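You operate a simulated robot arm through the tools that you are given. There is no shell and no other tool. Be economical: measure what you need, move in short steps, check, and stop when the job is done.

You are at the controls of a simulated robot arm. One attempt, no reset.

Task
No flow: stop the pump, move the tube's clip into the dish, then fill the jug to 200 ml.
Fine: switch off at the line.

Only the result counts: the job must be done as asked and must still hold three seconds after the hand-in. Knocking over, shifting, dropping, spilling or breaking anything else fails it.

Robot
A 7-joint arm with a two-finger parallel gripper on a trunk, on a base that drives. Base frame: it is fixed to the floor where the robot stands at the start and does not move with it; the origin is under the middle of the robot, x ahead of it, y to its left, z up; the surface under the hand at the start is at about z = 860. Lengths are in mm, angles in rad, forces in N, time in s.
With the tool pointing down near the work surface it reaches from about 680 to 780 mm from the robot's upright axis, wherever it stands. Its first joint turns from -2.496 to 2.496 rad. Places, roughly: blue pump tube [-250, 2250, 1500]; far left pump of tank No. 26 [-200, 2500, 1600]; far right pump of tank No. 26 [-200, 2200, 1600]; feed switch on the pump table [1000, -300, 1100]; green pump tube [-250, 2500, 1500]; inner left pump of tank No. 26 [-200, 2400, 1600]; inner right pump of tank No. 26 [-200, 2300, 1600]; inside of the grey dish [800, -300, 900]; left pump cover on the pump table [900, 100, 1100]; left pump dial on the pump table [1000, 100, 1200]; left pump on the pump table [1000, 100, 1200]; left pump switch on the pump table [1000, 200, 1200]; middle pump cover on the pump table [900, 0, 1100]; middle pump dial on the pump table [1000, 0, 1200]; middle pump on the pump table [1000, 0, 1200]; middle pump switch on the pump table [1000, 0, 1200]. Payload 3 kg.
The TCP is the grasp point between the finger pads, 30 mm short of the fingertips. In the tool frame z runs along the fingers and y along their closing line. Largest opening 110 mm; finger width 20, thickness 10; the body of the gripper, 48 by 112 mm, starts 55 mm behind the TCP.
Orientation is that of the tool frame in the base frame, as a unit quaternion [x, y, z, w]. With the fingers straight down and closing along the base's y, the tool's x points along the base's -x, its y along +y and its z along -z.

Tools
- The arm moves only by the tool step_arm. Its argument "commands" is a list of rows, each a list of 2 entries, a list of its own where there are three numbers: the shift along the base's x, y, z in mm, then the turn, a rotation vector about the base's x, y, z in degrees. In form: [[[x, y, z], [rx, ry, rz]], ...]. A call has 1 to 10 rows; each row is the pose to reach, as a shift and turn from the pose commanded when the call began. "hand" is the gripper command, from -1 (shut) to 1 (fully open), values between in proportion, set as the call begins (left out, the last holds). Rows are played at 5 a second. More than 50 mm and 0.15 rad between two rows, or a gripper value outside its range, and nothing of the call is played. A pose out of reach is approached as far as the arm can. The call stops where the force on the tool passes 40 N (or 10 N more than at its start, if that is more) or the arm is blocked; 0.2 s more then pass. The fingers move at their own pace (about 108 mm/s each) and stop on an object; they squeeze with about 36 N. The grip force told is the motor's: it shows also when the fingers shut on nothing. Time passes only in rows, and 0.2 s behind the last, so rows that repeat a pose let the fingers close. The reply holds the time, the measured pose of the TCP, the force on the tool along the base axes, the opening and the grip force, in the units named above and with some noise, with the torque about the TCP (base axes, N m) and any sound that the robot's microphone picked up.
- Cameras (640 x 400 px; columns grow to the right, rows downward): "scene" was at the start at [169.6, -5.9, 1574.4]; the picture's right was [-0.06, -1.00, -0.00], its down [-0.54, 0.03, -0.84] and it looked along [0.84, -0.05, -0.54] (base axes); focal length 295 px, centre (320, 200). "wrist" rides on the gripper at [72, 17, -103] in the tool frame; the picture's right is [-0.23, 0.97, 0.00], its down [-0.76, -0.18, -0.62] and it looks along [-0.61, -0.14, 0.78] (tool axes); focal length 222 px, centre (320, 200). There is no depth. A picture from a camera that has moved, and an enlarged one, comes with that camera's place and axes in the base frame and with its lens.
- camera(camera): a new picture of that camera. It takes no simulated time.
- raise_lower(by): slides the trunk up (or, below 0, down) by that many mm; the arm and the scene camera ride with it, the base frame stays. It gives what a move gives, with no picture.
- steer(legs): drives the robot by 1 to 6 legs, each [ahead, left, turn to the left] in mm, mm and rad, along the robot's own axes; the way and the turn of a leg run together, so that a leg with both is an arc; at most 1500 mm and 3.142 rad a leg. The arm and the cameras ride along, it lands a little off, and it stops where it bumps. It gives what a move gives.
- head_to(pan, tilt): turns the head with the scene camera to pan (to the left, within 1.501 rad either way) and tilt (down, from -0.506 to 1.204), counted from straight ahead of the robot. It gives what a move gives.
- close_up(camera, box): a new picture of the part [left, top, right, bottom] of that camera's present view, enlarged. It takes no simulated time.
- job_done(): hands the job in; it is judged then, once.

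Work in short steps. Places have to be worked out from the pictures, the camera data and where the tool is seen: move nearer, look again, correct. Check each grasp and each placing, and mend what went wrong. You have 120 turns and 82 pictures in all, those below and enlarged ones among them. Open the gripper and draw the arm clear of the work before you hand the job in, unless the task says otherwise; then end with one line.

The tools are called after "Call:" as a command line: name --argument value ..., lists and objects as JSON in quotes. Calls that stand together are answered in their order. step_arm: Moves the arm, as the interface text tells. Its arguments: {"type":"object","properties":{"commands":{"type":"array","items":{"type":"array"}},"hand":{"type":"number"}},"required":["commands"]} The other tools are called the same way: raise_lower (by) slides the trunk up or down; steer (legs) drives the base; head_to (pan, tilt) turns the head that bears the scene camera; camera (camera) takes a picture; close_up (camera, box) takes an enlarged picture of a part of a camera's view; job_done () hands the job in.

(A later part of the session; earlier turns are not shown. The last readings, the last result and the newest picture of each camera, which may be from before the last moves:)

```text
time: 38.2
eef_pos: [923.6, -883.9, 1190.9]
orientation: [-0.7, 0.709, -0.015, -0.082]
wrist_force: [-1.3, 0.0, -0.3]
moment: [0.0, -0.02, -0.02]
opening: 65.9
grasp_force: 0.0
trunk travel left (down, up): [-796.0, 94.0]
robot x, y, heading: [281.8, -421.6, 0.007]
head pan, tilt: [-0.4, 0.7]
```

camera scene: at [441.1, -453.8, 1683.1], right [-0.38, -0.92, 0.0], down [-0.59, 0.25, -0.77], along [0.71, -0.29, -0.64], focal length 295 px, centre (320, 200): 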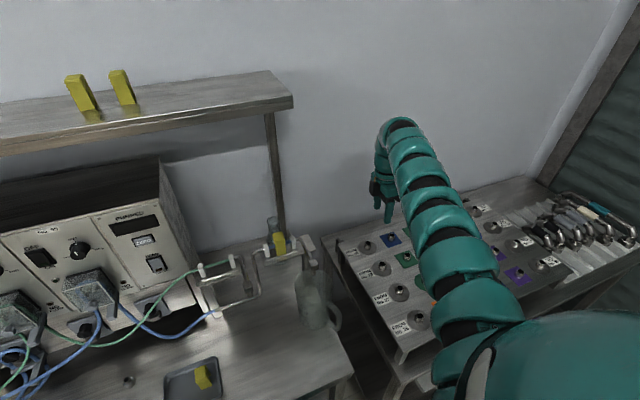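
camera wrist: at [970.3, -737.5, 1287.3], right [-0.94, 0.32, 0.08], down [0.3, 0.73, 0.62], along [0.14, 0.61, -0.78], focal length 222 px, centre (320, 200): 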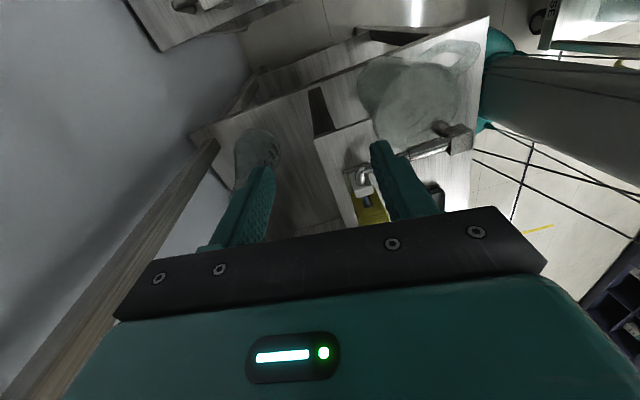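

Refined: clip at (958, -553), top z≈1137, tube z≈1101, holders' tops 1119. I lean the tool ~22° (hand to the right, keeping the fingers closing along x) and come near, stopping short at y≈-640.

Call:
step_arm --commands '[[[5, 40, 5], [7.4, -1.3, -0.5]], [[10, 80, 10], [14.9, -2.6, -1]], [[15, 120, 14], [22.3, -4, -1.6]], [[20, 160, 14], [29.8, -5.3, -2.1]], [[27, 200, 14], [29.8, -5.3, -2.1]], [[34, 244, 14], [29.8, -5.3, -2.1]]]'

Call:
camera --camera "scene"

Call:
camera --camera "wrist"

```text
time: 39.6
eef_pos: [959.1, -658.0, 1203.6]
orientation: [-0.684, 0.705, 0.137, 0.132]
wrist_force: [-1.3, -0.3, 1.4]
moment: [0.02, 0.03, -0.02]
opening: 66.0
grasp_force: 0.1
out of reach, approached as far as the arm can: row 6
trunk travel left (down, up): [-796.0, 94.0]
robot x, y, heading: [284.1, -418.4, 0.007]
head pan, tilt: [-0.4, 0.7]
```

```text
43 pictures are left
camera scene: at [440.9, -455.2, 1683.1], right [-0.38, -0.92, 0.0], down [-0.59, 0.25, -0.76], along [0.71, -0.29, -0.64], focal length 295 px, centre (320, 200)
```

scene: 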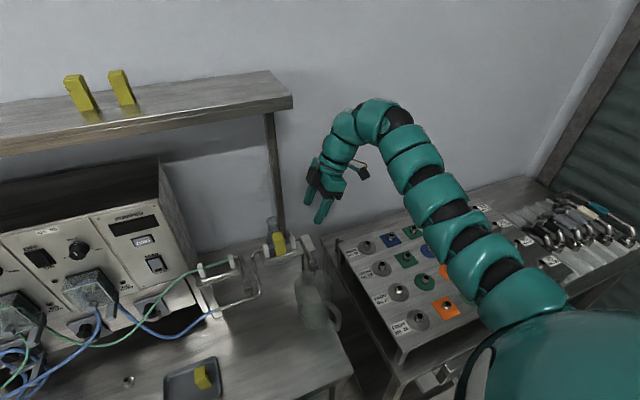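

```text
42 pictures are left
camera wrist: at [941.5, -762.9, 1269.2], right [-0.97, 0.24, 0.1], down [0.2, 0.47, 0.86], along [0.16, 0.85, -0.5], focal length 222 px, centre (320, 200)
```

wrist: 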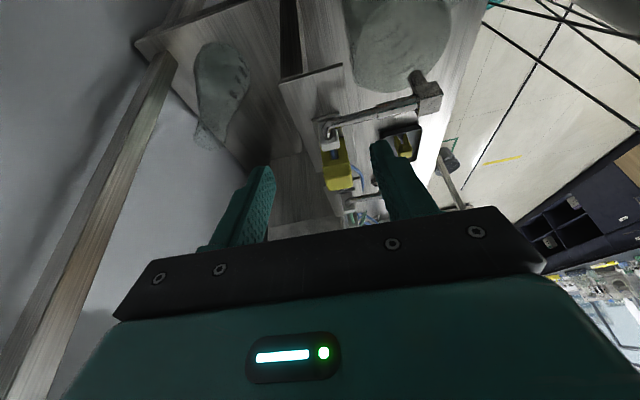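

Alignment is right and the column is clear of the shelf, but the reach limit shows at this height. I raise the trunk 60 and lower the arm equally while moving over the clip.

Call:
raise_lower --by 60

Call:
step_arm --commands '[[[0, 0, -30], [0, 0, 0]], [[0, 0, -60], [0, 0, 0]], [[0, 20, -65], [0, 0, 0]]]'

```text
time: 40.6
eef_pos: [960.6, -655.6, 1261.4]
orientation: [-0.683, 0.705, 0.137, 0.133]
wrist_force: [0.1, 0.2, -0.4]
moment: [0.0, -0.01, -0.02]
opening: 66.1
grasp_force: 0.1
trunk travel left (down, up): [-856.0, 34.0]
robot x, y, heading: [284.0, -417.8, 0.005]
head pan, tilt: [-0.4, 0.7]
```

```text
time: 41.4
eef_pos: [961.9, -674.5, 1208.1]
orientation: [-0.684, 0.704, 0.137, 0.134]
wrist_force: [0.0, 0.3, 0.6]
moment: [0.01, -0.03, 0.01]
opening: 66.1
grasp_force: 0.0
out of reach, approached as far as the arm can: row 1, 2, 3
trunk travel left (down, up): [-856.0, 34.0]
robot x, y, heading: [284.2, -419.9, 0.009]
head pan, tilt: [-0.4, 0.7]
```

The inner reach limit binds, so I shift the base left ~100 and back a little instead, lowering the trunk 20 so the hand stays just above the clip.

Call:
raise_lower --by -20

Call:
steer --legs '[[-15, 85, 0]]'

Call:
camera --camera "scene"

Call:
camera --camera "wrist"

```text
time: 42.1
eef_pos: [962.0, -675.3, 1188.2]
orientation: [-0.683, 0.705, 0.137, 0.133]
wrist_force: [0.2, 0.1, -0.4]
moment: [-0.02, 0.01, -0.01]
opening: 66.2
grasp_force: 0.0
trunk travel left (down, up): [-836.0, 54.0]
robot x, y, heading: [283.3, -424.0, 0.006]
head pan, tilt: [-0.4, 0.7]
```

```text
time: 43.2
eef_pos: [946.4, -588.2, 1187.0]
orientation: [-0.684, 0.704, 0.136, 0.132]
wrist_force: [0.0, 0.4, 0.4]
moment: [-0.03, 0.04, -0.02]
opening: 65.8
grasp_force: 0.0
trunk travel left (down, up): [-836.0, 54.0]
robot x, y, heading: [270.0, -337.8, 0.011]
head pan, tilt: [-0.4, 0.7]
```

```text
41 pictures are left
camera scene: at [425.6, -367.8, 1723.1], right [-0.38, -0.92, 0.0], down [-0.59, 0.25, -0.77], along [0.71, -0.29, -0.64], focal length 295 px, centre (320, 200)
```

scene: 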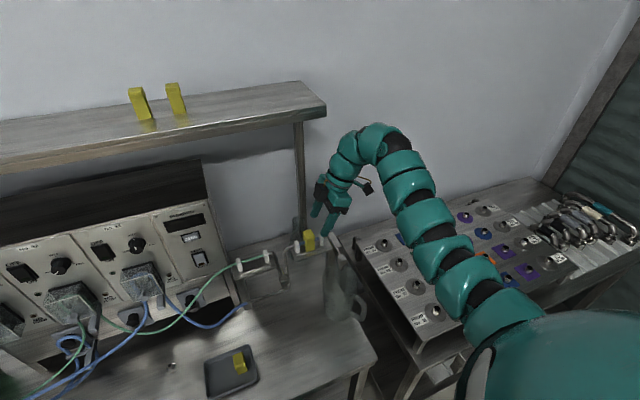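

```text
40 pictures are left
camera wrist: at [929.5, -694.4, 1254.7], right [-0.97, 0.24, 0.1], down [0.2, 0.47, 0.86], along [0.16, 0.85, -0.5], focal length 222 px, centre (320, 200)
```

wrist: 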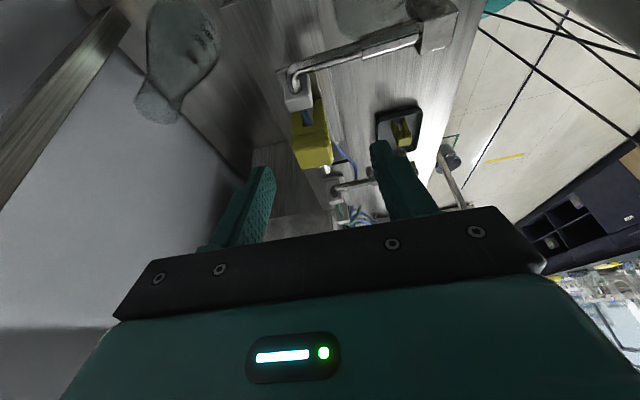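

Clip verified at about (955–958, -555). I move over it (accounting for the commanded-pose offset).

Call:
step_arm --commands '[[[14, -17, 0], [0, 0, 0]], [[14, -17, 0], [0, 0, 0]]]'

```text
time: 43.8
eef_pos: [959.2, -606.4, 1188.3]
orientation: [-0.684, 0.704, 0.137, 0.133]
wrist_force: [-0.3, 0.6, 0.0]
moment: [-0.02, 0.0, 0.0]
opening: 66.1
grasp_force: 0.1
trunk travel left (down, up): [-836.0, 54.0]
robot x, y, heading: [266.3, -337.9, 0.008]
head pan, tilt: [-0.4, 0.7]
```

The commanded pose now equals the measured one. I go the remaining 53 mm in y.

Call:
step_arm --commands '[[[0, 27, -3], [0, 0, 0]], [[0, 54, -6], [0, 0, 0]], [[0, 54, -6], [0, 0, 0]]]'

Call:
close_up --camera "wrist" --box '[220, 80, 440, 240]'

Call:
close_up --camera "scene" --box '[260, 150, 400, 290]'

```text
time: 44.6
eef_pos: [961.4, -552.6, 1181.3]
orientation: [-0.684, 0.704, 0.137, 0.133]
wrist_force: [-0.4, 0.0, -0.7]
moment: [0.04, -0.01, 0.03]
opening: 65.6
grasp_force: 0.1
trunk travel left (down, up): [-836.0, 54.0]
robot x, y, heading: [267.9, -338.4, 0.007]
head pan, tilt: [-0.4, 0.7]
```

```text
2.50 times, centred on (330, 160) of wrist
camera zoom: at [943.5, -658.8, 1247.8], right [-0.97, 0.24, 0.1], down [0.2, 0.47, 0.86], along [0.16, 0.85, -0.5], focal length 555 px, centre (295, 300)
```

zoom: 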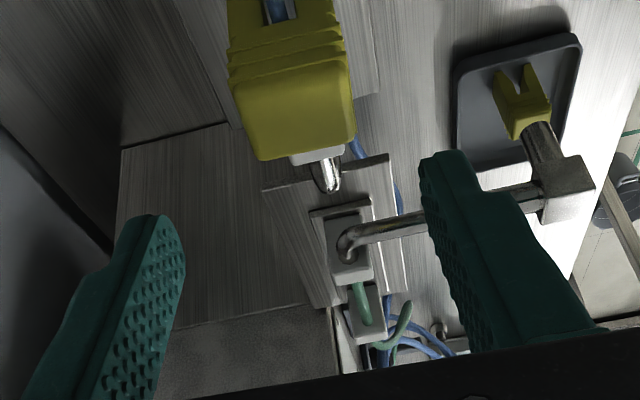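

```text
2.86 times, centred on (330, 220) of scene
camera zoom: at [425.7, -369.6, 1723.1], right [-0.38, -0.92, 0.0], down [-0.59, 0.25, -0.76], along [0.71, -0.29, -0.64], focal length 843 px, centre (291, 143)
```

zoom: 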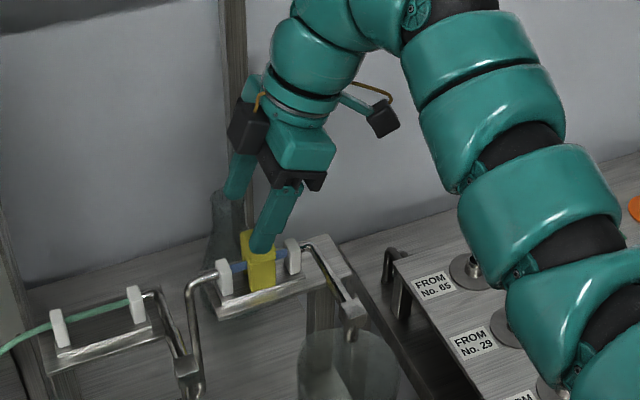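

Well aligned. I descend over the clip to TCP z≈1133 with slight corrections.

Call:
step_arm --commands '[[[-3, -5, -10], [0, 0, 0]], [[-4, -5, -20], [0, 0, 0]], [[-4, -5, -30], [0, 0, 0]], [[-4, -5, -40], [0, 0, 0]], [[-4, -5, -48], [0, 0, 0]]]'

Call:
close_up --camera "scene" --box '[260, 150, 400, 290]'

Call:
close_up --camera "wrist" --box '[220, 80, 440, 240]'

```text
time: 45.8
eef_pos: [956.5, -557.3, 1132.9]
orientation: [-0.684, 0.704, 0.136, 0.134]
wrist_force: [0.5, -0.5, 0.0]
moment: [0.01, 0.05, -0.01]
opening: 65.9
grasp_force: 0.1
trunk travel left (down, up): [-836.0, 54.0]
robot x, y, heading: [267.8, -332.4, 0.008]
head pan, tilt: [-0.4, 0.7]
```

```text
2.86 times, centred on (330, 220) of scene
camera zoom: at [425.9, -369.5, 1723.0], right [-0.38, -0.92, 0.0], down [-0.6, 0.25, -0.76], along [0.71, -0.29, -0.64], focal length 843 px, centre (291, 143)
```

zoom: 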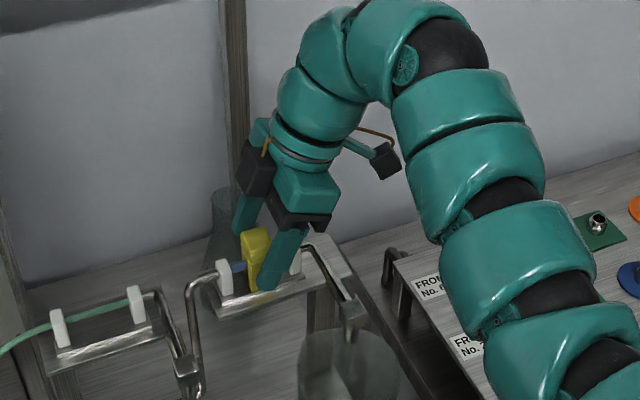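

```text
2.50 times, centred on (330, 160) of wrist
camera zoom: at [939.2, -662.8, 1199.5], right [-0.97, 0.24, 0.1], down [0.2, 0.47, 0.86], along [0.16, 0.85, -0.5], focal length 555 px, centre (295, 300)
```

zoom: 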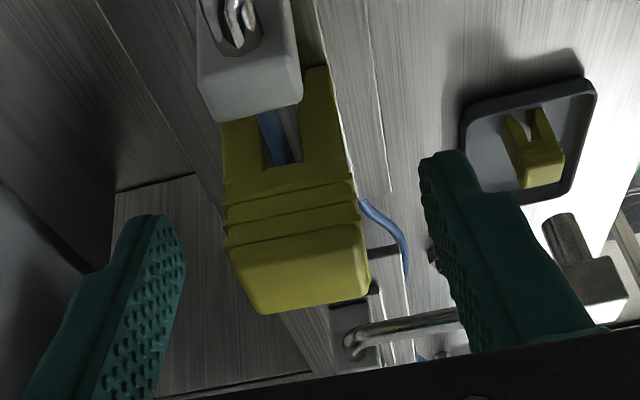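

The fingers straddle the clip. I close on it.

Call:
step_arm --hand -1 --commands '[[[0, 0, 0], [0, 0, 0]], [[0, 0, 0], [0, 0, 0]], [[0, 0, 0], [0, 0, 0]]]'

Call:
close_up --camera "wrist" --box '[220, 80, 440, 240]'

```text
time: 46.6
eef_pos: [956.8, -557.5, 1132.0]
orientation: [-0.684, 0.704, 0.137, 0.132]
wrist_force: [0.2, 0.0, -0.5]
moment: [0.01, 0.02, -0.01]
opening: 29.0
grasp_force: 36.0
trunk travel left (down, up): [-836.0, 54.0]
robot x, y, heading: [267.1, -333.9, 0.005]
head pan, tilt: [-0.4, 0.7]
```

```text
2.50 times, centred on (330, 160) of wrist
camera zoom: at [939.2, -662.8, 1199.7], right [-0.97, 0.24, 0.1], down [0.2, 0.47, 0.86], along [0.16, 0.85, -0.5], focal length 555 px, centre (295, 300)
```

zoom: 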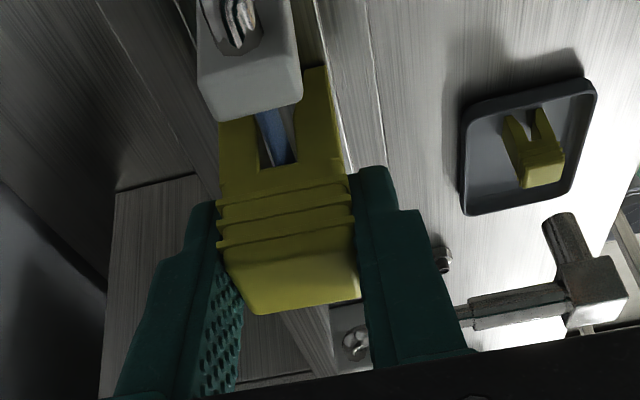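

Gripped (29 mm). I pull straight up in small steps.

Call:
step_arm --commands '[[[0, 0, 6], [0, 0, 0]], [[0, 0, 14], [0, 0, 0]], [[0, 0, 24], [0, 0, 0]], [[0, 0, 36], [0, 0, 0]], [[0, 0, 48], [0, 0, 0]], [[0, 0, 55], [0, 0, 0]]]'

Call:
close_up --camera "scene" --box '[240, 150, 400, 290]'

```text
time: 48.0
eef_pos: [956.9, -558.6, 1188.2]
orientation: [-0.684, 0.704, 0.137, 0.133]
wrist_force: [0.0, -0.4, -0.5]
moment: [0.0, 0.0, -0.02]
opening: 28.9
grasp_force: 35.7
trunk travel left (down, up): [-836.0, 54.0]
robot x, y, heading: [268.6, -339.0, 0.003]
head pan, tilt: [-0.4, 0.7]
```

```text
2.86 times, centred on (320, 220) of scene
camera zoom: at [425.8, -369.4, 1723.0], right [-0.38, -0.92, 0.0], down [-0.6, 0.25, -0.76], along [0.71, -0.29, -0.64], focal length 843 px, centre (320, 143)
```

zoom: 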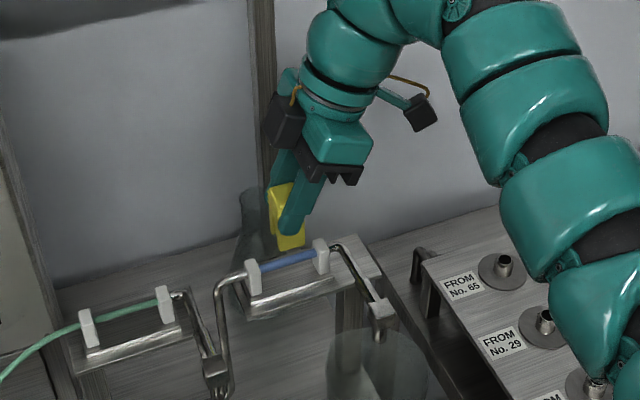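

The clip is off and the tube is intact. I back the base 30 mm to clear the shelf edge, then raise the trunk before carrying the clip away.

Call:
steer --legs '[[-32, 0, 0]]'

Call:
raise_lower --by 50

Call:
camera --camera "scene"

```text
time: 48.8
eef_pos: [923.7, -557.9, 1189.7]
orientation: [-0.684, 0.704, 0.137, 0.133]
wrist_force: [-1.0, -0.1, -0.7]
moment: [0.0, -0.03, -0.01]
opening: 28.9
grasp_force: 35.6
trunk travel left (down, up): [-836.0, 54.0]
robot x, y, heading: [232.6, -339.1, 0.0]
head pan, tilt: [-0.4, 0.7]
```

```text
time: 49.7
eef_pos: [925.4, -559.5, 1238.2]
orientation: [-0.684, 0.704, 0.137, 0.133]
wrist_force: [0.5, -0.1, -1.0]
moment: [-0.02, -0.02, 0.0]
opening: 28.9
grasp_force: 36.1
trunk travel left (down, up): [-886.0, 4.0]
robot x, y, heading: [236.1, -340.3, 0.006]
head pan, tilt: [-0.4, 0.7]
```

```text
33 pictures are left
camera scene: at [393.8, -369.6, 1773.1], right [-0.38, -0.92, 0.0], down [-0.6, 0.25, -0.76], along [0.71, -0.29, -0.64], focal length 295 px, centre (320, 200)
```

scene: 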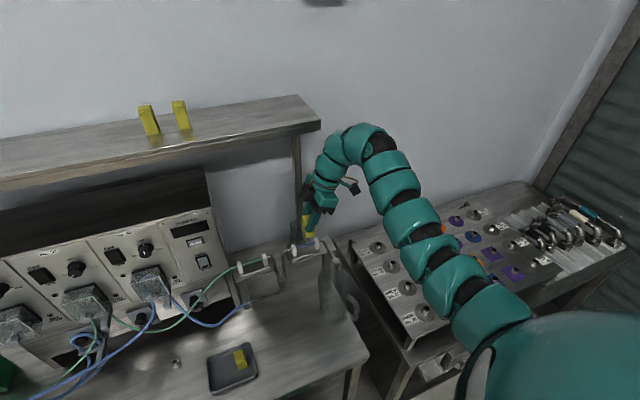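

All good. I swing the arm right while bringing the tool back to vertical.

Call:
step_arm --commands '[[[-2, -40, 0], [-2.2, 0, 0]], [[-8, -82, 0], [-4.4, 0, 0]], [[-20, -124, 0], [-6.6, 0, 0]], [[-38, -165, 0], [-8.8, 0, 0]], [[-58, -205, 0], [-11, 0, 0]], [[-82, -243, 0], [-13.2, 0, 0]], [[-108, -278, 0], [-15.4, 0, 0]], [[-136, -312, 0], [-17.6, 0, 0]], [[-166, -344, 0], [-19.8, 0, 0]], [[-192, -370, 0], [-22, 0, 0]]]'

Call:
steer --legs '[[0, 330, 0], [-140, 0, 0]]'

Call:
head_to --pan -0.35 --tilt 0.75

Call:
camera --camera "scene"

```text
time: 51.9
eef_pos: [741.2, -940.2, 1253.5]
orientation: [-0.696, 0.717, 0.031, 0.029]
wrist_force: [-0.7, 0.3, -1.4]
moment: [0.02, -0.02, -0.01]
opening: 29.2
grasp_force: 35.8
out of reach, approached as far as the arm can: row 7, 8, 9, 10
trunk travel left (down, up): [-886.0, 4.0]
robot x, y, heading: [235.6, -337.7, 0.002]
head pan, tilt: [-0.4, 0.7]
```

```text
time: 55.0
eef_pos: [596.7, -616.8, 1254.5]
orientation: [-0.696, 0.717, 0.031, 0.028]
wrist_force: [-0.5, -0.2, 0.6]
moment: [0.0, -0.02, 0.02]
opening: 29.1
grasp_force: 35.8
trunk travel left (down, up): [-886.0, 4.0]
robot x, y, heading: [95.3, -16.0, 0.005]
head pan, tilt: [-0.4, 0.7]
```

```text
time: 55.6
eef_pos: [597.5, -616.4, 1255.6]
orientation: [-0.696, 0.717, 0.032, 0.029]
wrist_force: [0.8, -0.1, -0.5]
moment: [0.02, 0.01, 0.0]
opening: 29.1
grasp_force: 36.5
trunk travel left (down, up): [-886.0, 4.0]
robot x, y, heading: [90.7, -16.3, 0.007]
head pan, tilt: [-0.351, 0.75]
```

```text
32 pictures are left
camera scene: at [248.9, -42.5, 1768.9], right [-0.34, -0.94, 0.0], down [-0.64, 0.23, -0.73], along [0.69, -0.25, -0.68], focal length 295 px, centre (320, 200)
```

scene: 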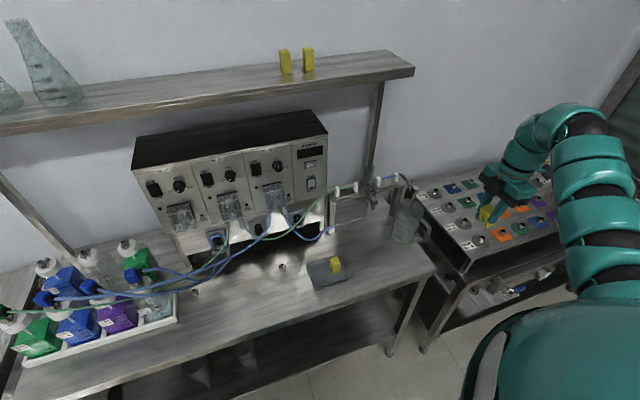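

Now near the dish. I zoom on it to find free space beside its existing clip.

Call:
close_up --camera "scene" --box '[290, 240, 370, 300]'

```text
6.67 times, centred on (330, 270) of scene
camera zoom: at [248.9, -42.5, 1768.9], right [-0.34, -0.94, 0.0], down [-0.64, 0.23, -0.73], along [0.69, -0.25, -0.68], focal length 1966 px, centre (253, -267)
```

zoom: 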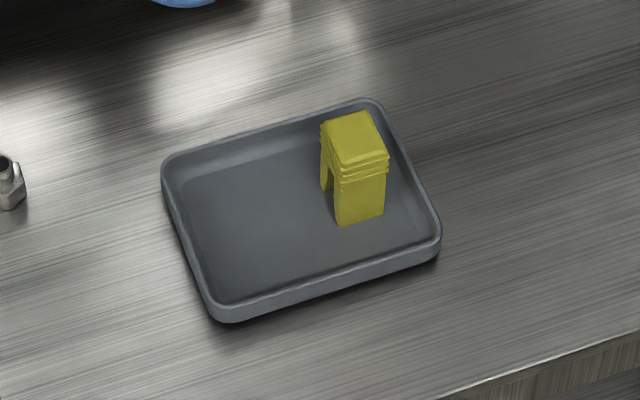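

The dish's inside spans x 766–848, y -216 to -331, with its existing clip around y -300; free spot ≈ (803, -247). I lower the trunk and swing over it, restoring the grasp tilt so the clip hangs upright.

Call:
raise_lower --by -130

Call:
step_arm --commands '[[[32, 33, 0], [2.5, 0, 0]], [[62, 67, 0], [5, 0, 0]], [[90, 103, 0], [7.5, 0, 0]], [[116, 141, 0], [10, 0, 0]], [[140, 181, 0], [12.5, 0, 0]], [[161, 223, 0], [15, 0, 0]], [[178, 266, 0], [17.5, 0, 0]], [[192, 310, 0], [20, 0, 0]], [[205, 350, 0], [22, 0, 0]]]'

Call:
camera --camera "scene"

```text
time: 57.2
eef_pos: [597.6, -616.8, 1123.5]
orientation: [-0.696, 0.717, 0.031, 0.028]
wrist_force: [-0.5, 0.0, -0.4]
moment: [0.03, 0.0, 0.02]
opening: 28.6
grasp_force: 36.2
trunk travel left (down, up): [-756.0, 134.0]
robot x, y, heading: [90.9, -11.4, 0.003]
head pan, tilt: [-0.351, 0.75]
```

```text
time: 59.2
eef_pos: [803.9, -265.4, 1123.3]
orientation: [-0.677, 0.698, 0.167, 0.161]
wrist_force: [0.3, 0.3, -0.2]
moment: [-0.02, 0.03, 0.04]
opening: 28.9
grasp_force: 35.6
trunk travel left (down, up): [-756.0, 134.0]
robot x, y, heading: [88.6, -14.4, 0.011]
head pan, tilt: [-0.351, 0.75]
```

```text
30 pictures are left
camera scene: at [250.2, -41.3, 1638.7], right [-0.34, -0.94, 0.0], down [-0.64, 0.23, -0.73], along [0.69, -0.25, -0.68], focal length 295 px, centre (320, 200)
```

scene: 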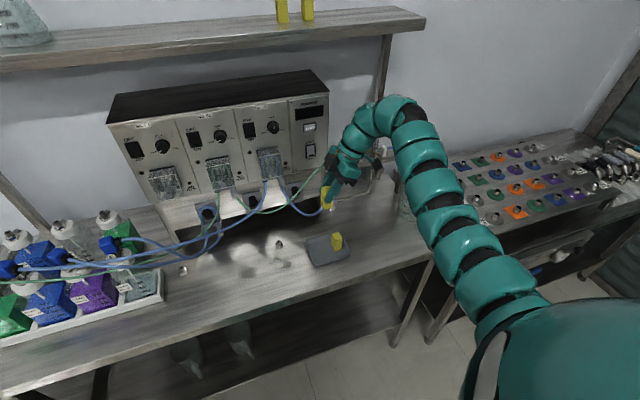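

Commanded and measured agree now. I trim the tilt by -5°, centre over the free spot and descend to just above the dish floor.

Call:
step_arm --commands '[[[0, 17, -30], [-4.8, 0, 0]], [[0, 17, -75], [-4.8, 0, 0]], [[0, 17, -120], [-4.8, 0, 0]], [[0, 17, -150], [-4.8, 0, 0]], [[0, 17, -165], [-4.8, 0, 0]]]'

Call:
close_up --camera "scene" --box '[280, 180, 400, 280]'

Call:
close_up --camera "wrist" --box '[180, 0, 460, 210]'

```text
time: 60.4
eef_pos: [803.5, -249.7, 959.3]
orientation: [-0.683, 0.705, 0.137, 0.132]
wrist_force: [0.3, -0.3, -0.2]
moment: [0.02, -0.02, 0.01]
opening: 28.8
grasp_force: 35.8
trunk travel left (down, up): [-756.0, 134.0]
robot x, y, heading: [89.7, -15.6, 0.01]
head pan, tilt: [-0.351, 0.75]
```

```text
4.00 times, centred on (340, 230) of scene
camera zoom: at [249.5, -42.2, 1638.8], right [-0.34, -0.94, 0.0], down [-0.64, 0.23, -0.73], along [0.69, -0.25, -0.68], focal length 1180 px, centre (240, 80)
```

zoom: 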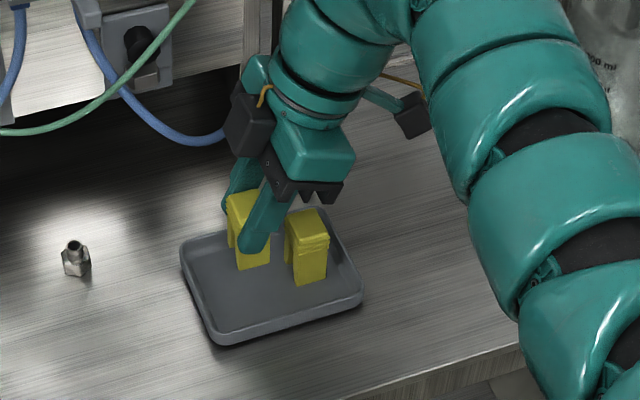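

```text
1.90 times, centred on (320, 105) of wrist
camera zoom: at [786.6, -355.7, 1026.4], right [-0.97, 0.24, 0.1], down [0.2, 0.47, 0.86], along [0.16, 0.85, -0.5], focal length 423 px, centre (320, 381)
```

zoom: 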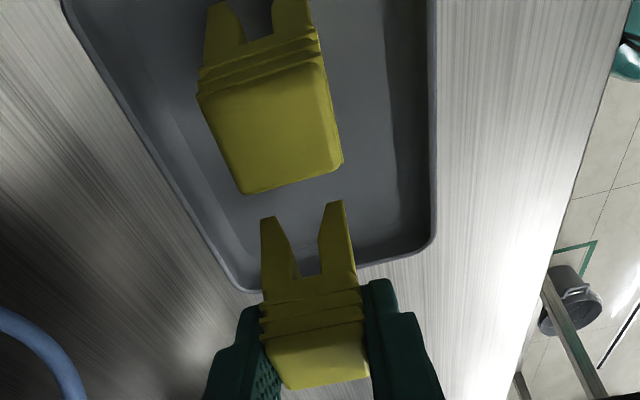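

The clip hangs upright inside the dish area, clear of the other one. I lower in fine steps.

Call:
step_arm --commands '[[[0, 2, -10], [0, 0, 0]], [[0, 2, -18], [0, 0, 0]], [[0, 2, -23], [0, 0, 0]], [[0, 2, -26], [0, 0, 0]]]'

Call:
close_up --camera "scene" --box '[290, 190, 390, 270]'

```text
time: 61.4
eef_pos: [802.7, -247.2, 934.2]
orientation: [-0.683, 0.705, 0.138, 0.132]
wrist_force: [-0.7, 0.0, -0.1]
moment: [-0.01, 0.04, -0.03]
opening: 29.1
grasp_force: 36.1
trunk travel left (down, up): [-756.0, 134.0]
robot x, y, heading: [90.3, -15.2, 0.007]
head pan, tilt: [-0.351, 0.75]
```

```text
5.00 times, centred on (340, 230) of scene
camera zoom: at [249.3, -42.5, 1638.8], right [-0.34, -0.94, 0.0], down [-0.64, 0.23, -0.73], along [0.69, -0.25, -0.68], focal length 1475 px, centre (220, 50)
```

zoom: 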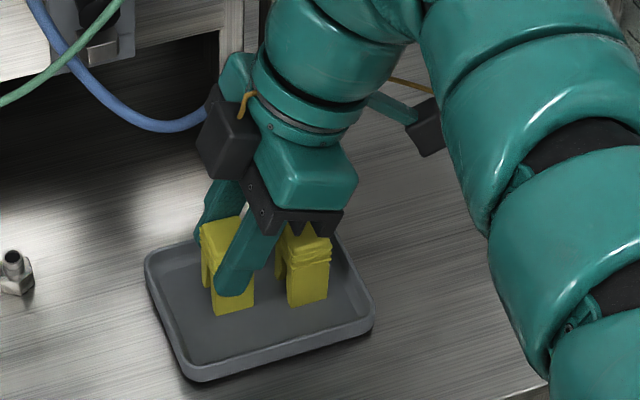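

No contact yet; bottom about 5–8 mm above the floor. I continue in 2 mm steps.

Call:
step_arm --commands '[[[0, 0, -2], [0, 0, 0]], [[0, 0, -4], [0, 0, 0]], [[0, 0, -5], [0, 0, 0]]]'

Call:
step_arm --commands '[[[0, 0, -2], [0, 0, 0]], [[0, 0, -3], [0, 0, 0]]]'

```text
time: 62.2
eef_pos: [803.7, -248.0, 929.0]
orientation: [-0.683, 0.705, 0.137, 0.133]
wrist_force: [0.1, -0.3, -0.6]
moment: [0.04, -0.02, -0.01]
opening: 29.2
grasp_force: 35.6
trunk travel left (down, up): [-756.0, 134.0]
robot x, y, heading: [88.9, -13.8, 0.008]
head pan, tilt: [-0.351, 0.75]
```

```text
time: 62.8
eef_pos: [803.3, -247.1, 926.6]
orientation: [-0.684, 0.704, 0.137, 0.133]
wrist_force: [-0.5, 0.2, -0.7]
moment: [0.04, 0.01, 0.0]
opening: 29.3
grasp_force: 35.8
trunk travel left (down, up): [-756.0, 134.0]
robot x, y, heading: [90.4, -10.6, 0.01]
head pan, tilt: [-0.351, 0.75]
```

Call:
step_arm --commands '[[[0, 0, -2], [0, 0, 0]], [[0, 0, -4], [0, 0, 0]]]'

Call:
close_up --camera "scene" --box '[300, 220, 380, 270]'

```text
time: 63.4
eef_pos: [801.7, -248.5, 922.8]
orientation: [-0.684, 0.704, 0.137, 0.132]
wrist_force: [0.4, 0.3, -0.3]
moment: [-0.01, -0.04, 0.01]
opening: 29.0
grasp_force: 36.2
trunk travel left (down, up): [-756.0, 134.0]
robot x, y, heading: [89.7, -15.7, 0.004]
head pan, tilt: [-0.351, 0.75]
```

```text
8.00 times, centred on (340, 245) of scene
camera zoom: at [249.3, -42.4, 1638.8], right [-0.34, -0.94, 0.0], down [-0.64, 0.23, -0.73], along [0.69, -0.25, -0.68], focal length 2360 px, centre (160, -160)
```

zoom: 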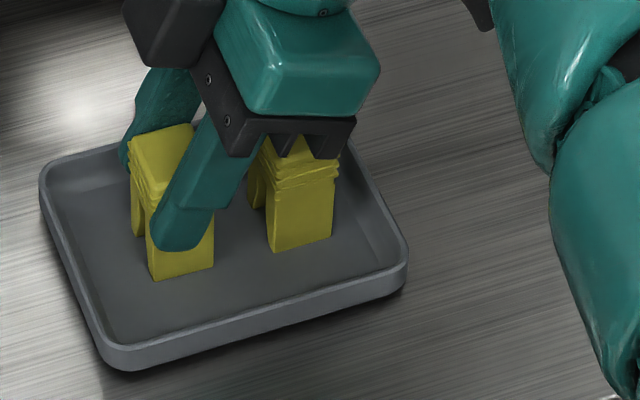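

Bottom is within a few mm of the dish floor. I go on until contact shows.

Call:
step_arm --commands '[[[0, 0, -2], [0, 0, 0]], [[0, 0, -3], [0, 0, 0]]]'

Call:
step_arm --commands '[[[0, 0, -1], [0, 0, 0]], [[0, 0, -2], [0, 0, 0]]]'

```text
time: 64.0
eef_pos: [801.5, -247.4, 920.9]
orientation: [-0.683, 0.705, 0.136, 0.135]
wrist_force: [5.4, -2.9, 22.6]
moment: [-0.1, -0.43, -0.02]
opening: 28.9
grasp_force: 35.9
trunk travel left (down, up): [-756.0, 134.0]
robot x, y, heading: [91.6, -12.7, 0.005]
head pan, tilt: [-0.351, 0.75]
```

```text
time: 64.6
eef_pos: [800.4, -247.5, 919.6]
orientation: [-0.684, 0.704, 0.136, 0.133]
wrist_force: [8.6, -3.5, 29.5]
moment: [0.04, -0.5, -0.06]
opening: 29.2
grasp_force: 36.3
trunk travel left (down, up): [-756.0, 134.0]
robot x, y, heading: [90.0, -13.5, 0.004]
head pan, tilt: [-0.351, 0.75]
```

Contact (about 25 N down). I ease up 3 mm, then open the hand partly and check.

Call:
step_arm --commands '[[[0, 0, 2], [0, 0, 0]], [[0, 0, 3], [0, 0, 0]]]'

Call:
step_arm --hand 0.1 --commands '[[[0, 0, 0], [0, 0, 0]], [[0, 0, 0], [0, 0, 0]], [[0, 0, 0], [0, 0, 0]]]'

Call:
step_arm --commands '[[[0, 0, 15], [0, 0, 0]], [[0, -5, 35], [0, 0, 0]], [[0, -12, 75], [0, 0, 0]], [[0, -12, 120], [0, 0, 0]], [[0, -12, 165], [0, 0, 0]], [[0, -12, 210], [0, 0, 0]]]'

Call:
close_up --camera "scene" --box '[280, 180, 400, 280]'

```text
time: 65.2
eef_pos: [800.6, -246.3, 918.6]
orientation: [-0.684, 0.705, 0.139, 0.13]
wrist_force: [3.6, 0.1, 9.0]
moment: [0.16, -0.27, -0.01]
opening: 29.2
grasp_force: 35.8
trunk travel left (down, up): [-756.0, 134.0]
robot x, y, heading: [96.4, -13.6, 0.004]
head pan, tilt: [-0.351, 0.75]
```

```text
time: 66.0
eef_pos: [801.0, -247.6, 919.7]
orientation: [-0.683, 0.705, 0.137, 0.132]
wrist_force: [-0.4, -0.1, 0.5]
moment: [0.01, -0.01, -0.02]
opening: 60.6
grasp_force: 0.1
trunk travel left (down, up): [-756.0, 134.0]
robot x, y, heading: [89.2, -12.9, 0.009]
head pan, tilt: [-0.351, 0.75]
```

```text
time: 67.4
eef_pos: [802.1, -258.2, 1129.9]
orientation: [-0.684, 0.705, 0.138, 0.131]
wrist_force: [0.3, -0.2, -0.1]
moment: [-0.02, -0.02, 0.01]
opening: 60.3
grasp_force: 0.1
trunk travel left (down, up): [-756.0, 134.0]
robot x, y, heading: [90.5, -13.1, 0.007]
head pan, tilt: [-0.351, 0.75]
```

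```text
4.00 times, centred on (340, 230) of scene
camera zoom: at [248.7, -42.0, 1638.9], right [-0.34, -0.94, 0.0], down [-0.64, 0.23, -0.73], along [0.69, -0.25, -0.68], focal length 1180 px, centre (240, 80)
```

zoom: 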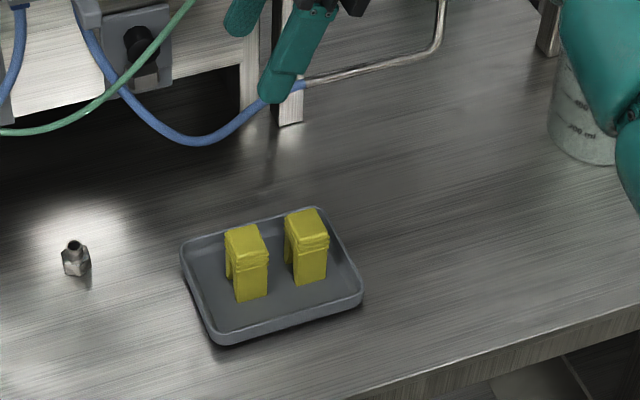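

The clip stands in the dish. Next the pump: I drive back to the original place and undo the tool's tilt and yaw with the hand shut.

Call:
steer --legs '[[-80, 10, 0]]'

Call:
step_arm --hand -1 --commands '[[[0, 10, 0], [-7.5, 0, 0]], [[0, 20, 0], [-15, 0, 0]], [[0, 30, 0], [-22, 0, 0]]]'

Call:
step_arm --commands '[[[0, 10, 0], [0, 0, -8.5]], [[0, 20, 0], [0, 0, -17]], [[0, 30, 0], [0, 0, -25.5]], [[0, 40, 0], [0, 0, -34]], [[0, 50, 0], [0, 0, -42.5]], [[0, 60, 0], [0, 0, -51]], [[0, 70, 0], [0, 0, -59.5]], [[0, 80, 0], [0, 0, -68]], [[0, 90, 0], [0, 0, -76.5]], [[0, 100, 0], [0, 0, -85]]]'

```text
time: 68.5
eef_pos: [720.8, -248.4, 1130.9]
orientation: [-0.683, 0.705, 0.137, 0.133]
wrist_force: [0.1, 0.0, 0.2]
moment: [-0.01, -0.02, 0.0]
opening: 60.7
grasp_force: 0.1
trunk travel left (down, up): [-756.0, 134.0]
robot x, y, heading: [7.7, -5.5, 0.004]
head pan, tilt: [-0.351, 0.75]
```

```text
time: 69.3
eef_pos: [719.8, -218.4, 1131.4]
orientation: [-0.697, 0.717, -0.001, -0.002]
wrist_force: [-0.3, -0.1, -0.5]
moment: [0.0, 0.02, 0.02]
opening: 0.1
grasp_force: 35.2
trunk travel left (down, up): [-756.0, 134.0]
robot x, y, heading: [10.6, -5.5, 0.01]
head pan, tilt: [-0.351, 0.75]
```

```text
time: 71.5
eef_pos: [720.5, -118.9, 1132.4]
orientation: [-0.027, 1.0, 0.0, 0.001]
wrist_force: [0.5, -0.1, -0.2]
moment: [0.01, 0.0, 0.0]
opening: 0.0
grasp_force: 35.7
trunk travel left (down, up): [-756.0, 134.0]
robot x, y, heading: [8.0, -3.3, 0.008]
head pan, tilt: [-0.351, 0.75]
```

Now I raise the trunk and pitch the tool forward.

Call:
raise_lower --by 40

Call:
step_arm --commands '[[[0, 2, 5], [0, -8.5, 0]], [[0, 4, 10], [0, -17, 0]], [[0, 6, 15], [0, -25.5, 0]], [[0, 8, 20], [0, -34, 0]], [[0, 10, 25], [0, -42.5, 0]], [[5, 12, 30], [0, -51, 0]], [[10, 14, 40], [0, -59.5, 0]], [[20, 16, 50], [0, -68, 0]], [[35, 17, 60], [0, -76.5, 0]], [[55, 17, 70], [0, -85, 0]]]'

Call:
step_arm --commands '[[[30, 0, 5], [0, -5, 0]], [[70, 0, 8], [0, -5, 0]], [[100, 0, 8], [0, -5, 0]]]'

```text
time: 72.3
eef_pos: [721.3, -119.0, 1170.8]
orientation: [-0.028, 1.0, 0.001, 0.0]
wrist_force: [0.0, 0.5, 0.6]
moment: [0.02, -0.02, 0.01]
opening: 0.1
grasp_force: 36.1
trunk travel left (down, up): [-796.0, 94.0]
robot x, y, heading: [9.3, -5.2, 0.003]
head pan, tilt: [-0.351, 0.75]
```

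```text
time: 74.5
eef_pos: [776.1, -103.4, 1240.2]
orientation: [-0.021, 0.737, -0.018, 0.676]
wrist_force: [-0.6, 0.0, 0.8]
moment: [0.0, 0.0, 0.02]
opening: 0.0
grasp_force: 35.9
out of reach, approached as far as the arm can: row 1, 2
trunk travel left (down, up): [-796.0, 94.0]
robot x, y, heading: [10.5, -2.4, 0.006]
head pan, tilt: [-0.351, 0.75]
```

```text
time: 75.3
eef_pos: [876.6, -102.7, 1247.3]
orientation: [-0.021, 0.708, -0.019, 0.706]
wrist_force: [-0.5, -0.5, 0.3]
moment: [0.0, 0.02, -0.02]
opening: 0.0
grasp_force: 36.3
trunk travel left (down, up): [-796.0, 94.0]
robot x, y, heading: [10.1, -7.1, 0.008]
head pan, tilt: [-0.351, 0.75]
```

Ready near the switch. I check the view: I need the jug and the display both visible.

Call:
camera --camera "scene"

```text
24 pictures are left
camera scene: at [169.1, -33.0, 1678.7], right [-0.34, -0.94, 0.0], down [-0.64, 0.23, -0.73], along [0.69, -0.25, -0.68], focal length 295 px, centre (320, 200)
```

scene: 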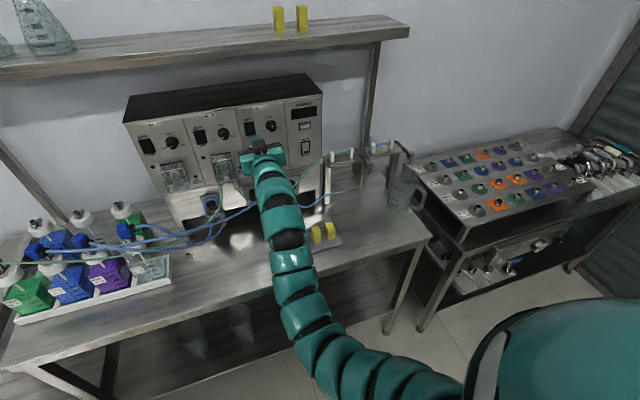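

Both the jug and display are visible. I lower to the ON half (z≈1221) and push it, watching for the click.

Call:
step_arm --commands '[[[20, 1, -14], [0, 0, 0]], [[44, 1, -27], [0, 0, 0]], [[54, 1, -27], [0, 0, 0]], [[58, 1, -27], [0, 0, 0]], [[62, 1, -27], [0, 0, 0]], [[65, 1, -27], [0, 0, 0]]]'

Call:
close_up --camera "scene" --box '[290, 90, 440, 215]'

```text
time: 76.7
eef_pos: [940.8, -101.5, 1222.8]
orientation: [-0.021, 0.707, -0.019, 0.707]
wrist_force: [-0.8, -0.3, -0.5]
moment: [-0.05, 0.02, -0.02]
opening: 0.0
grasp_force: 36.0
trunk travel left (down, up): [-796.0, 94.0]
robot x, y, heading: [8.5, -6.0, 0.006]
head pan, tilt: [-0.351, 0.75]
heard: click
```

```text
3.20 times, centred on (365, 152) of scene
camera zoom: at [168.3, -32.7, 1678.8], right [-0.34, -0.94, 0.0], down [-0.64, 0.23, -0.73], along [0.69, -0.25, -0.68], focal length 944 px, centre (176, 352)
```

zoom: 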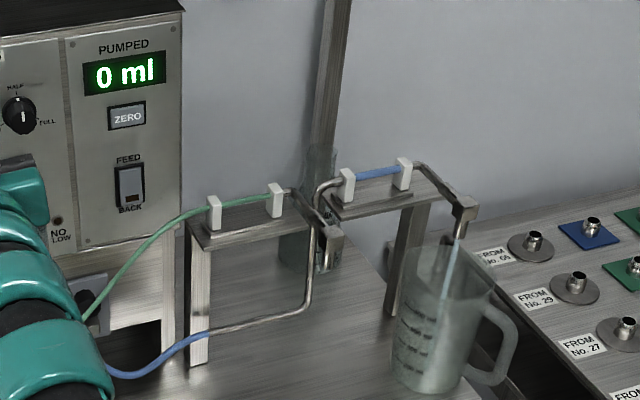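

The pump runs and liquid streams into the jug, NO FLOW lamp is out. I back off and park in front of the OFF half, then read the display.

Call:
step_arm --commands '[[[-14, 0, 2], [0, 0, 0]], [[-14, 0, 29], [0, 0, 0]]]'

Call:
close_up --camera "scene" --box '[290, 90, 440, 215]'

```text
time: 77.3
eef_pos: [926.2, -102.0, 1250.0]
orientation: [-0.02, 0.707, -0.019, 0.706]
wrist_force: [-0.2, 0.5, -0.5]
moment: [-0.01, -0.02, 0.01]
opening: 0.0
grasp_force: 35.3
trunk travel left (down, up): [-796.0, 94.0]
robot x, y, heading: [9.6, -7.7, 0.008]
head pan, tilt: [-0.351, 0.75]
```

```text
3.20 times, centred on (365, 152) of scene
camera zoom: at [168.2, -32.5, 1678.8], right [-0.34, -0.94, 0.0], down [-0.64, 0.23, -0.73], along [0.69, -0.25, -0.68], focal length 944 px, centre (176, 352)
```

zoom: 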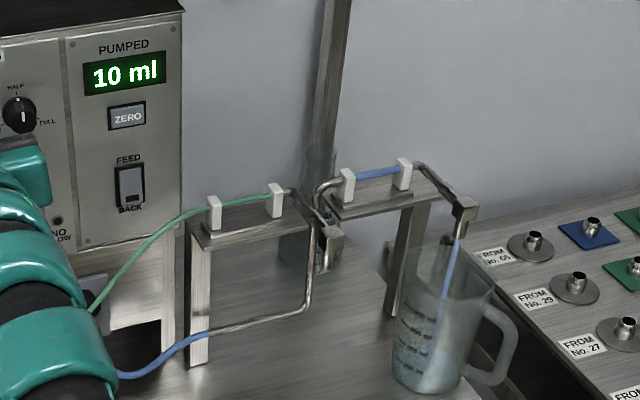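

About 10 ml so far. I wait some seconds and measure the rate.

Call:
step_arm --commands '[[[0, 0, 0], [0, 0, 0]], [[0, 0, 0], [0, 0, 0]], [[0, 0, 0], [0, 0, 0]], [[0, 0, 0], [0, 0, 0]], [[0, 0, 0], [0, 0, 0]], [[0, 0, 0], [0, 0, 0]], [[0, 0, 0], [0, 0, 0]], [[0, 0, 0], [0, 0, 0]], [[0, 0, 0], [0, 0, 0]], [[0, 0, 0], [0, 0, 0]]]'

Call:
step_arm --commands '[[[0, 0, 0], [0, 0, 0]], [[0, 0, 0], [0, 0, 0]], [[0, 0, 0], [0, 0, 0]], [[0, 0, 0], [0, 0, 0]], [[0, 0, 0], [0, 0, 0]], [[0, 0, 0], [0, 0, 0]], [[0, 0, 0], [0, 0, 0]], [[0, 0, 0], [0, 0, 0]], [[0, 0, 0], [0, 0, 0]], [[0, 0, 0], [0, 0, 0]]]'

Call:
close_up --camera "scene" --box '[290, 90, 440, 215]'

```text
time: 79.5
eef_pos: [926.0, -101.8, 1251.4]
orientation: [-0.021, 0.707, -0.019, 0.707]
wrist_force: [0.1, 0.1, 0.1]
moment: [-0.01, 0.0, 0.0]
opening: 0.0
grasp_force: 36.7
trunk travel left (down, up): [-796.0, 94.0]
robot x, y, heading: [11.9, -1.2, 0.007]
head pan, tilt: [-0.351, 0.75]
```

```text
time: 81.7
eef_pos: [926.5, -101.4, 1250.9]
orientation: [-0.021, 0.707, -0.02, 0.707]
wrist_force: [0.6, -0.2, -0.3]
moment: [0.01, 0.04, 0.0]
opening: 0.0
grasp_force: 35.9
trunk travel left (down, up): [-796.0, 94.0]
robot x, y, heading: [9.4, -3.1, 0.008]
head pan, tilt: [-0.351, 0.75]
```

```text
3.20 times, centred on (365, 152) of scene
camera zoom: at [168.1, -32.7, 1678.8], right [-0.34, -0.94, 0.0], down [-0.64, 0.23, -0.73], along [0.69, -0.25, -0.68], focal length 944 px, centre (176, 352)
```

zoom: 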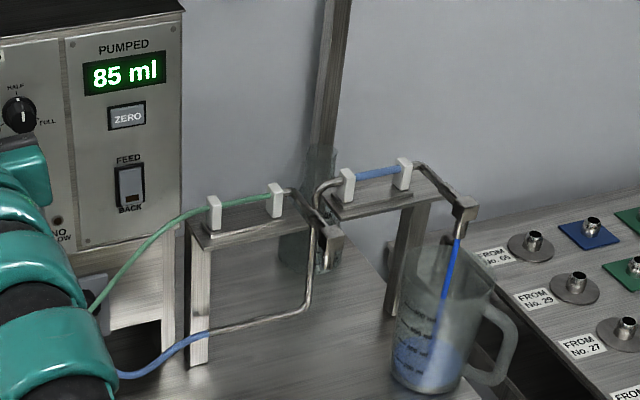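

Rate ≈17 ml/s. I zoom on the jug itself to compare its level with the marks.

Call:
close_up --camera "scene" --box '[375, 150, 425, 220]'

```text
5.71 times, centred on (400, 185) of scene
camera zoom: at [168.1, -32.7, 1678.8], right [-0.34, -0.94, 0.0], down [-0.64, 0.23, -0.73], along [0.69, -0.25, -0.68], focal length 1685 px, centre (-137, 286)
```

zoom: 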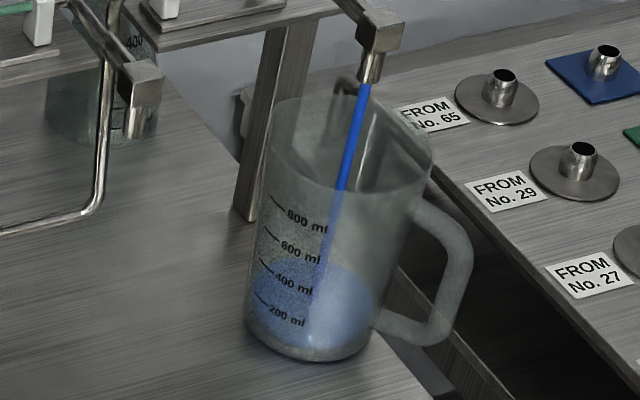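

Level agrees with the counter (~85 ml). I wait ~4 s more and read again.

Call:
step_arm --commands '[[[0, 0, 0], [0, 0, 0]], [[0, 0, 0], [0, 0, 0]], [[0, 0, 0], [0, 0, 0]], [[0, 0, 0], [0, 0, 0]], [[0, 0, 0], [0, 0, 0]], [[0, 0, 0], [0, 0, 0]], [[0, 0, 0], [0, 0, 0]], [[0, 0, 0], [0, 0, 0]], [[0, 0, 0], [0, 0, 0]], [[0, 0, 0], [0, 0, 0]]]'

Call:
step_arm --commands '[[[0, 0, 0], [0, 0, 0]], [[0, 0, 0], [0, 0, 0]], [[0, 0, 0], [0, 0, 0]], [[0, 0, 0], [0, 0, 0]], [[0, 0, 0], [0, 0, 0]], [[0, 0, 0], [0, 0, 0]], [[0, 0, 0], [0, 0, 0]], [[0, 0, 0], [0, 0, 0]], [[0, 0, 0], [0, 0, 0]]]'

Call:
close_up --camera "scene" --box '[290, 95, 430, 215]'

```text
time: 83.9
eef_pos: [927.2, -102.6, 1250.3]
orientation: [-0.022, 0.707, -0.019, 0.707]
wrist_force: [-0.3, 0.0, 0.3]
moment: [0.01, 0.01, -0.01]
opening: 0.1
grasp_force: 36.4
trunk travel left (down, up): [-796.0, 94.0]
robot x, y, heading: [6.1, -4.7, 0.007]
head pan, tilt: [-0.351, 0.75]
```

```text
time: 85.9
eef_pos: [925.7, -101.9, 1250.5]
orientation: [-0.021, 0.707, -0.019, 0.707]
wrist_force: [0.1, -0.4, 0.1]
moment: [0.0, 0.04, 0.02]
opening: 0.0
grasp_force: 36.1
trunk travel left (down, up): [-796.0, 94.0]
robot x, y, heading: [10.7, -3.0, 0.007]
head pan, tilt: [-0.351, 0.75]
```

```text
3.33 times, centred on (360, 155) of scene
camera zoom: at [168.1, -32.7, 1678.8], right [-0.34, -0.94, 0.0], down [-0.64, 0.23, -0.73], along [0.69, -0.25, -0.68], focal length 983 px, centre (187, 350)
```

zoom: 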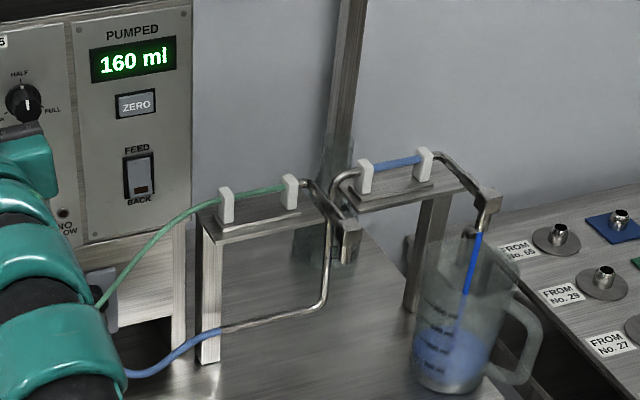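

160 ml on the counter. I check the jug level against the 200 mark before timing the stop.

Call:
close_up --camera "scene" --box '[380, 165, 420, 215]'

```text
8.00 times, centred on (400, 190) of scene
camera zoom: at [168.1, -32.7, 1678.8], right [-0.34, -0.94, 0.0], down [-0.64, 0.23, -0.73], along [0.69, -0.25, -0.68], focal length 2360 px, centre (-320, 280)
```

zoom: 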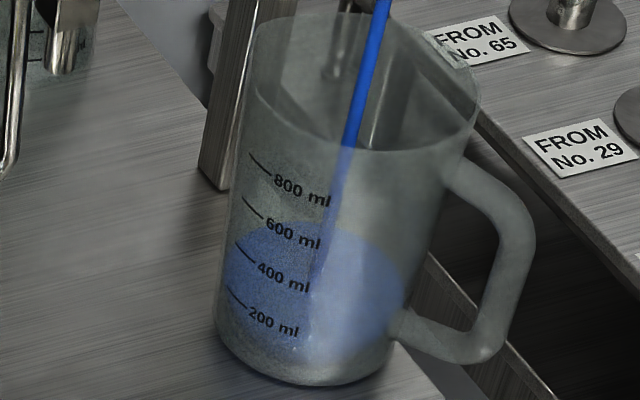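

Level is just below the 200 mark, consistent with the counter. With 17.5 ml/s, 200 ml falls at t≈88.05, so I wait eight rows and then push OFF so it clicks at about 87.95.

Call:
step_arm --commands '[[[0, 0, 0], [0, 0, 0]], [[0, 0, 0], [0, 0, 0]], [[0, 0, 0], [0, 0, 0]], [[0, 0, 0], [0, 0, 0]], [[0, 0, 0], [0, 0, 0]], [[0, 0, 0], [0, 0, 0]], [[0, 0, 0], [0, 0, 0]], [[0, 0, 0], [0, 0, 0]], [[8, 0, 0], [0, 0, 0]], [[19, 0, 0], [0, 0, 0]]]'

Call:
close_up --camera "scene" --box '[290, 95, 430, 215]'

```text
time: 88.1
eef_pos: [940.6, -102.7, 1253.8]
orientation: [-0.02, 0.706, -0.019, 0.708]
wrist_force: [-26.7, -2.5, -0.9]
moment: [-0.15, 0.31, 0.01]
opening: 0.0
grasp_force: 35.6
trunk travel left (down, up): [-796.0, 94.0]
robot x, y, heading: [10.3, -5.7, 0.008]
head pan, tilt: [-0.351, 0.75]
heard: click
```

```text
3.33 times, centred on (360, 155) of scene
camera zoom: at [162.4, -33.1, 1679.3], right [-0.34, -0.94, 0.0], down [-0.64, 0.23, -0.73], along [0.69, -0.25, -0.68], focal length 983 px, centre (187, 350)
```

zoom: 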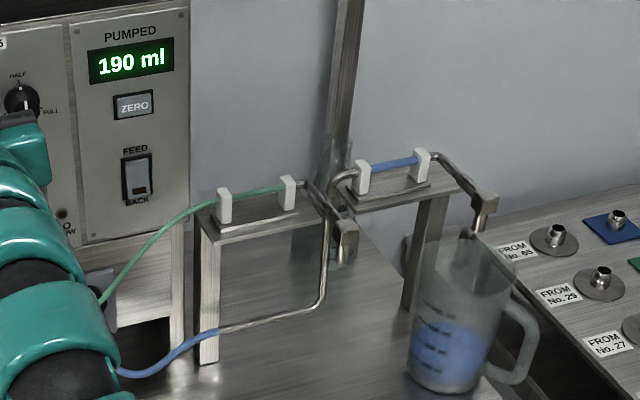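

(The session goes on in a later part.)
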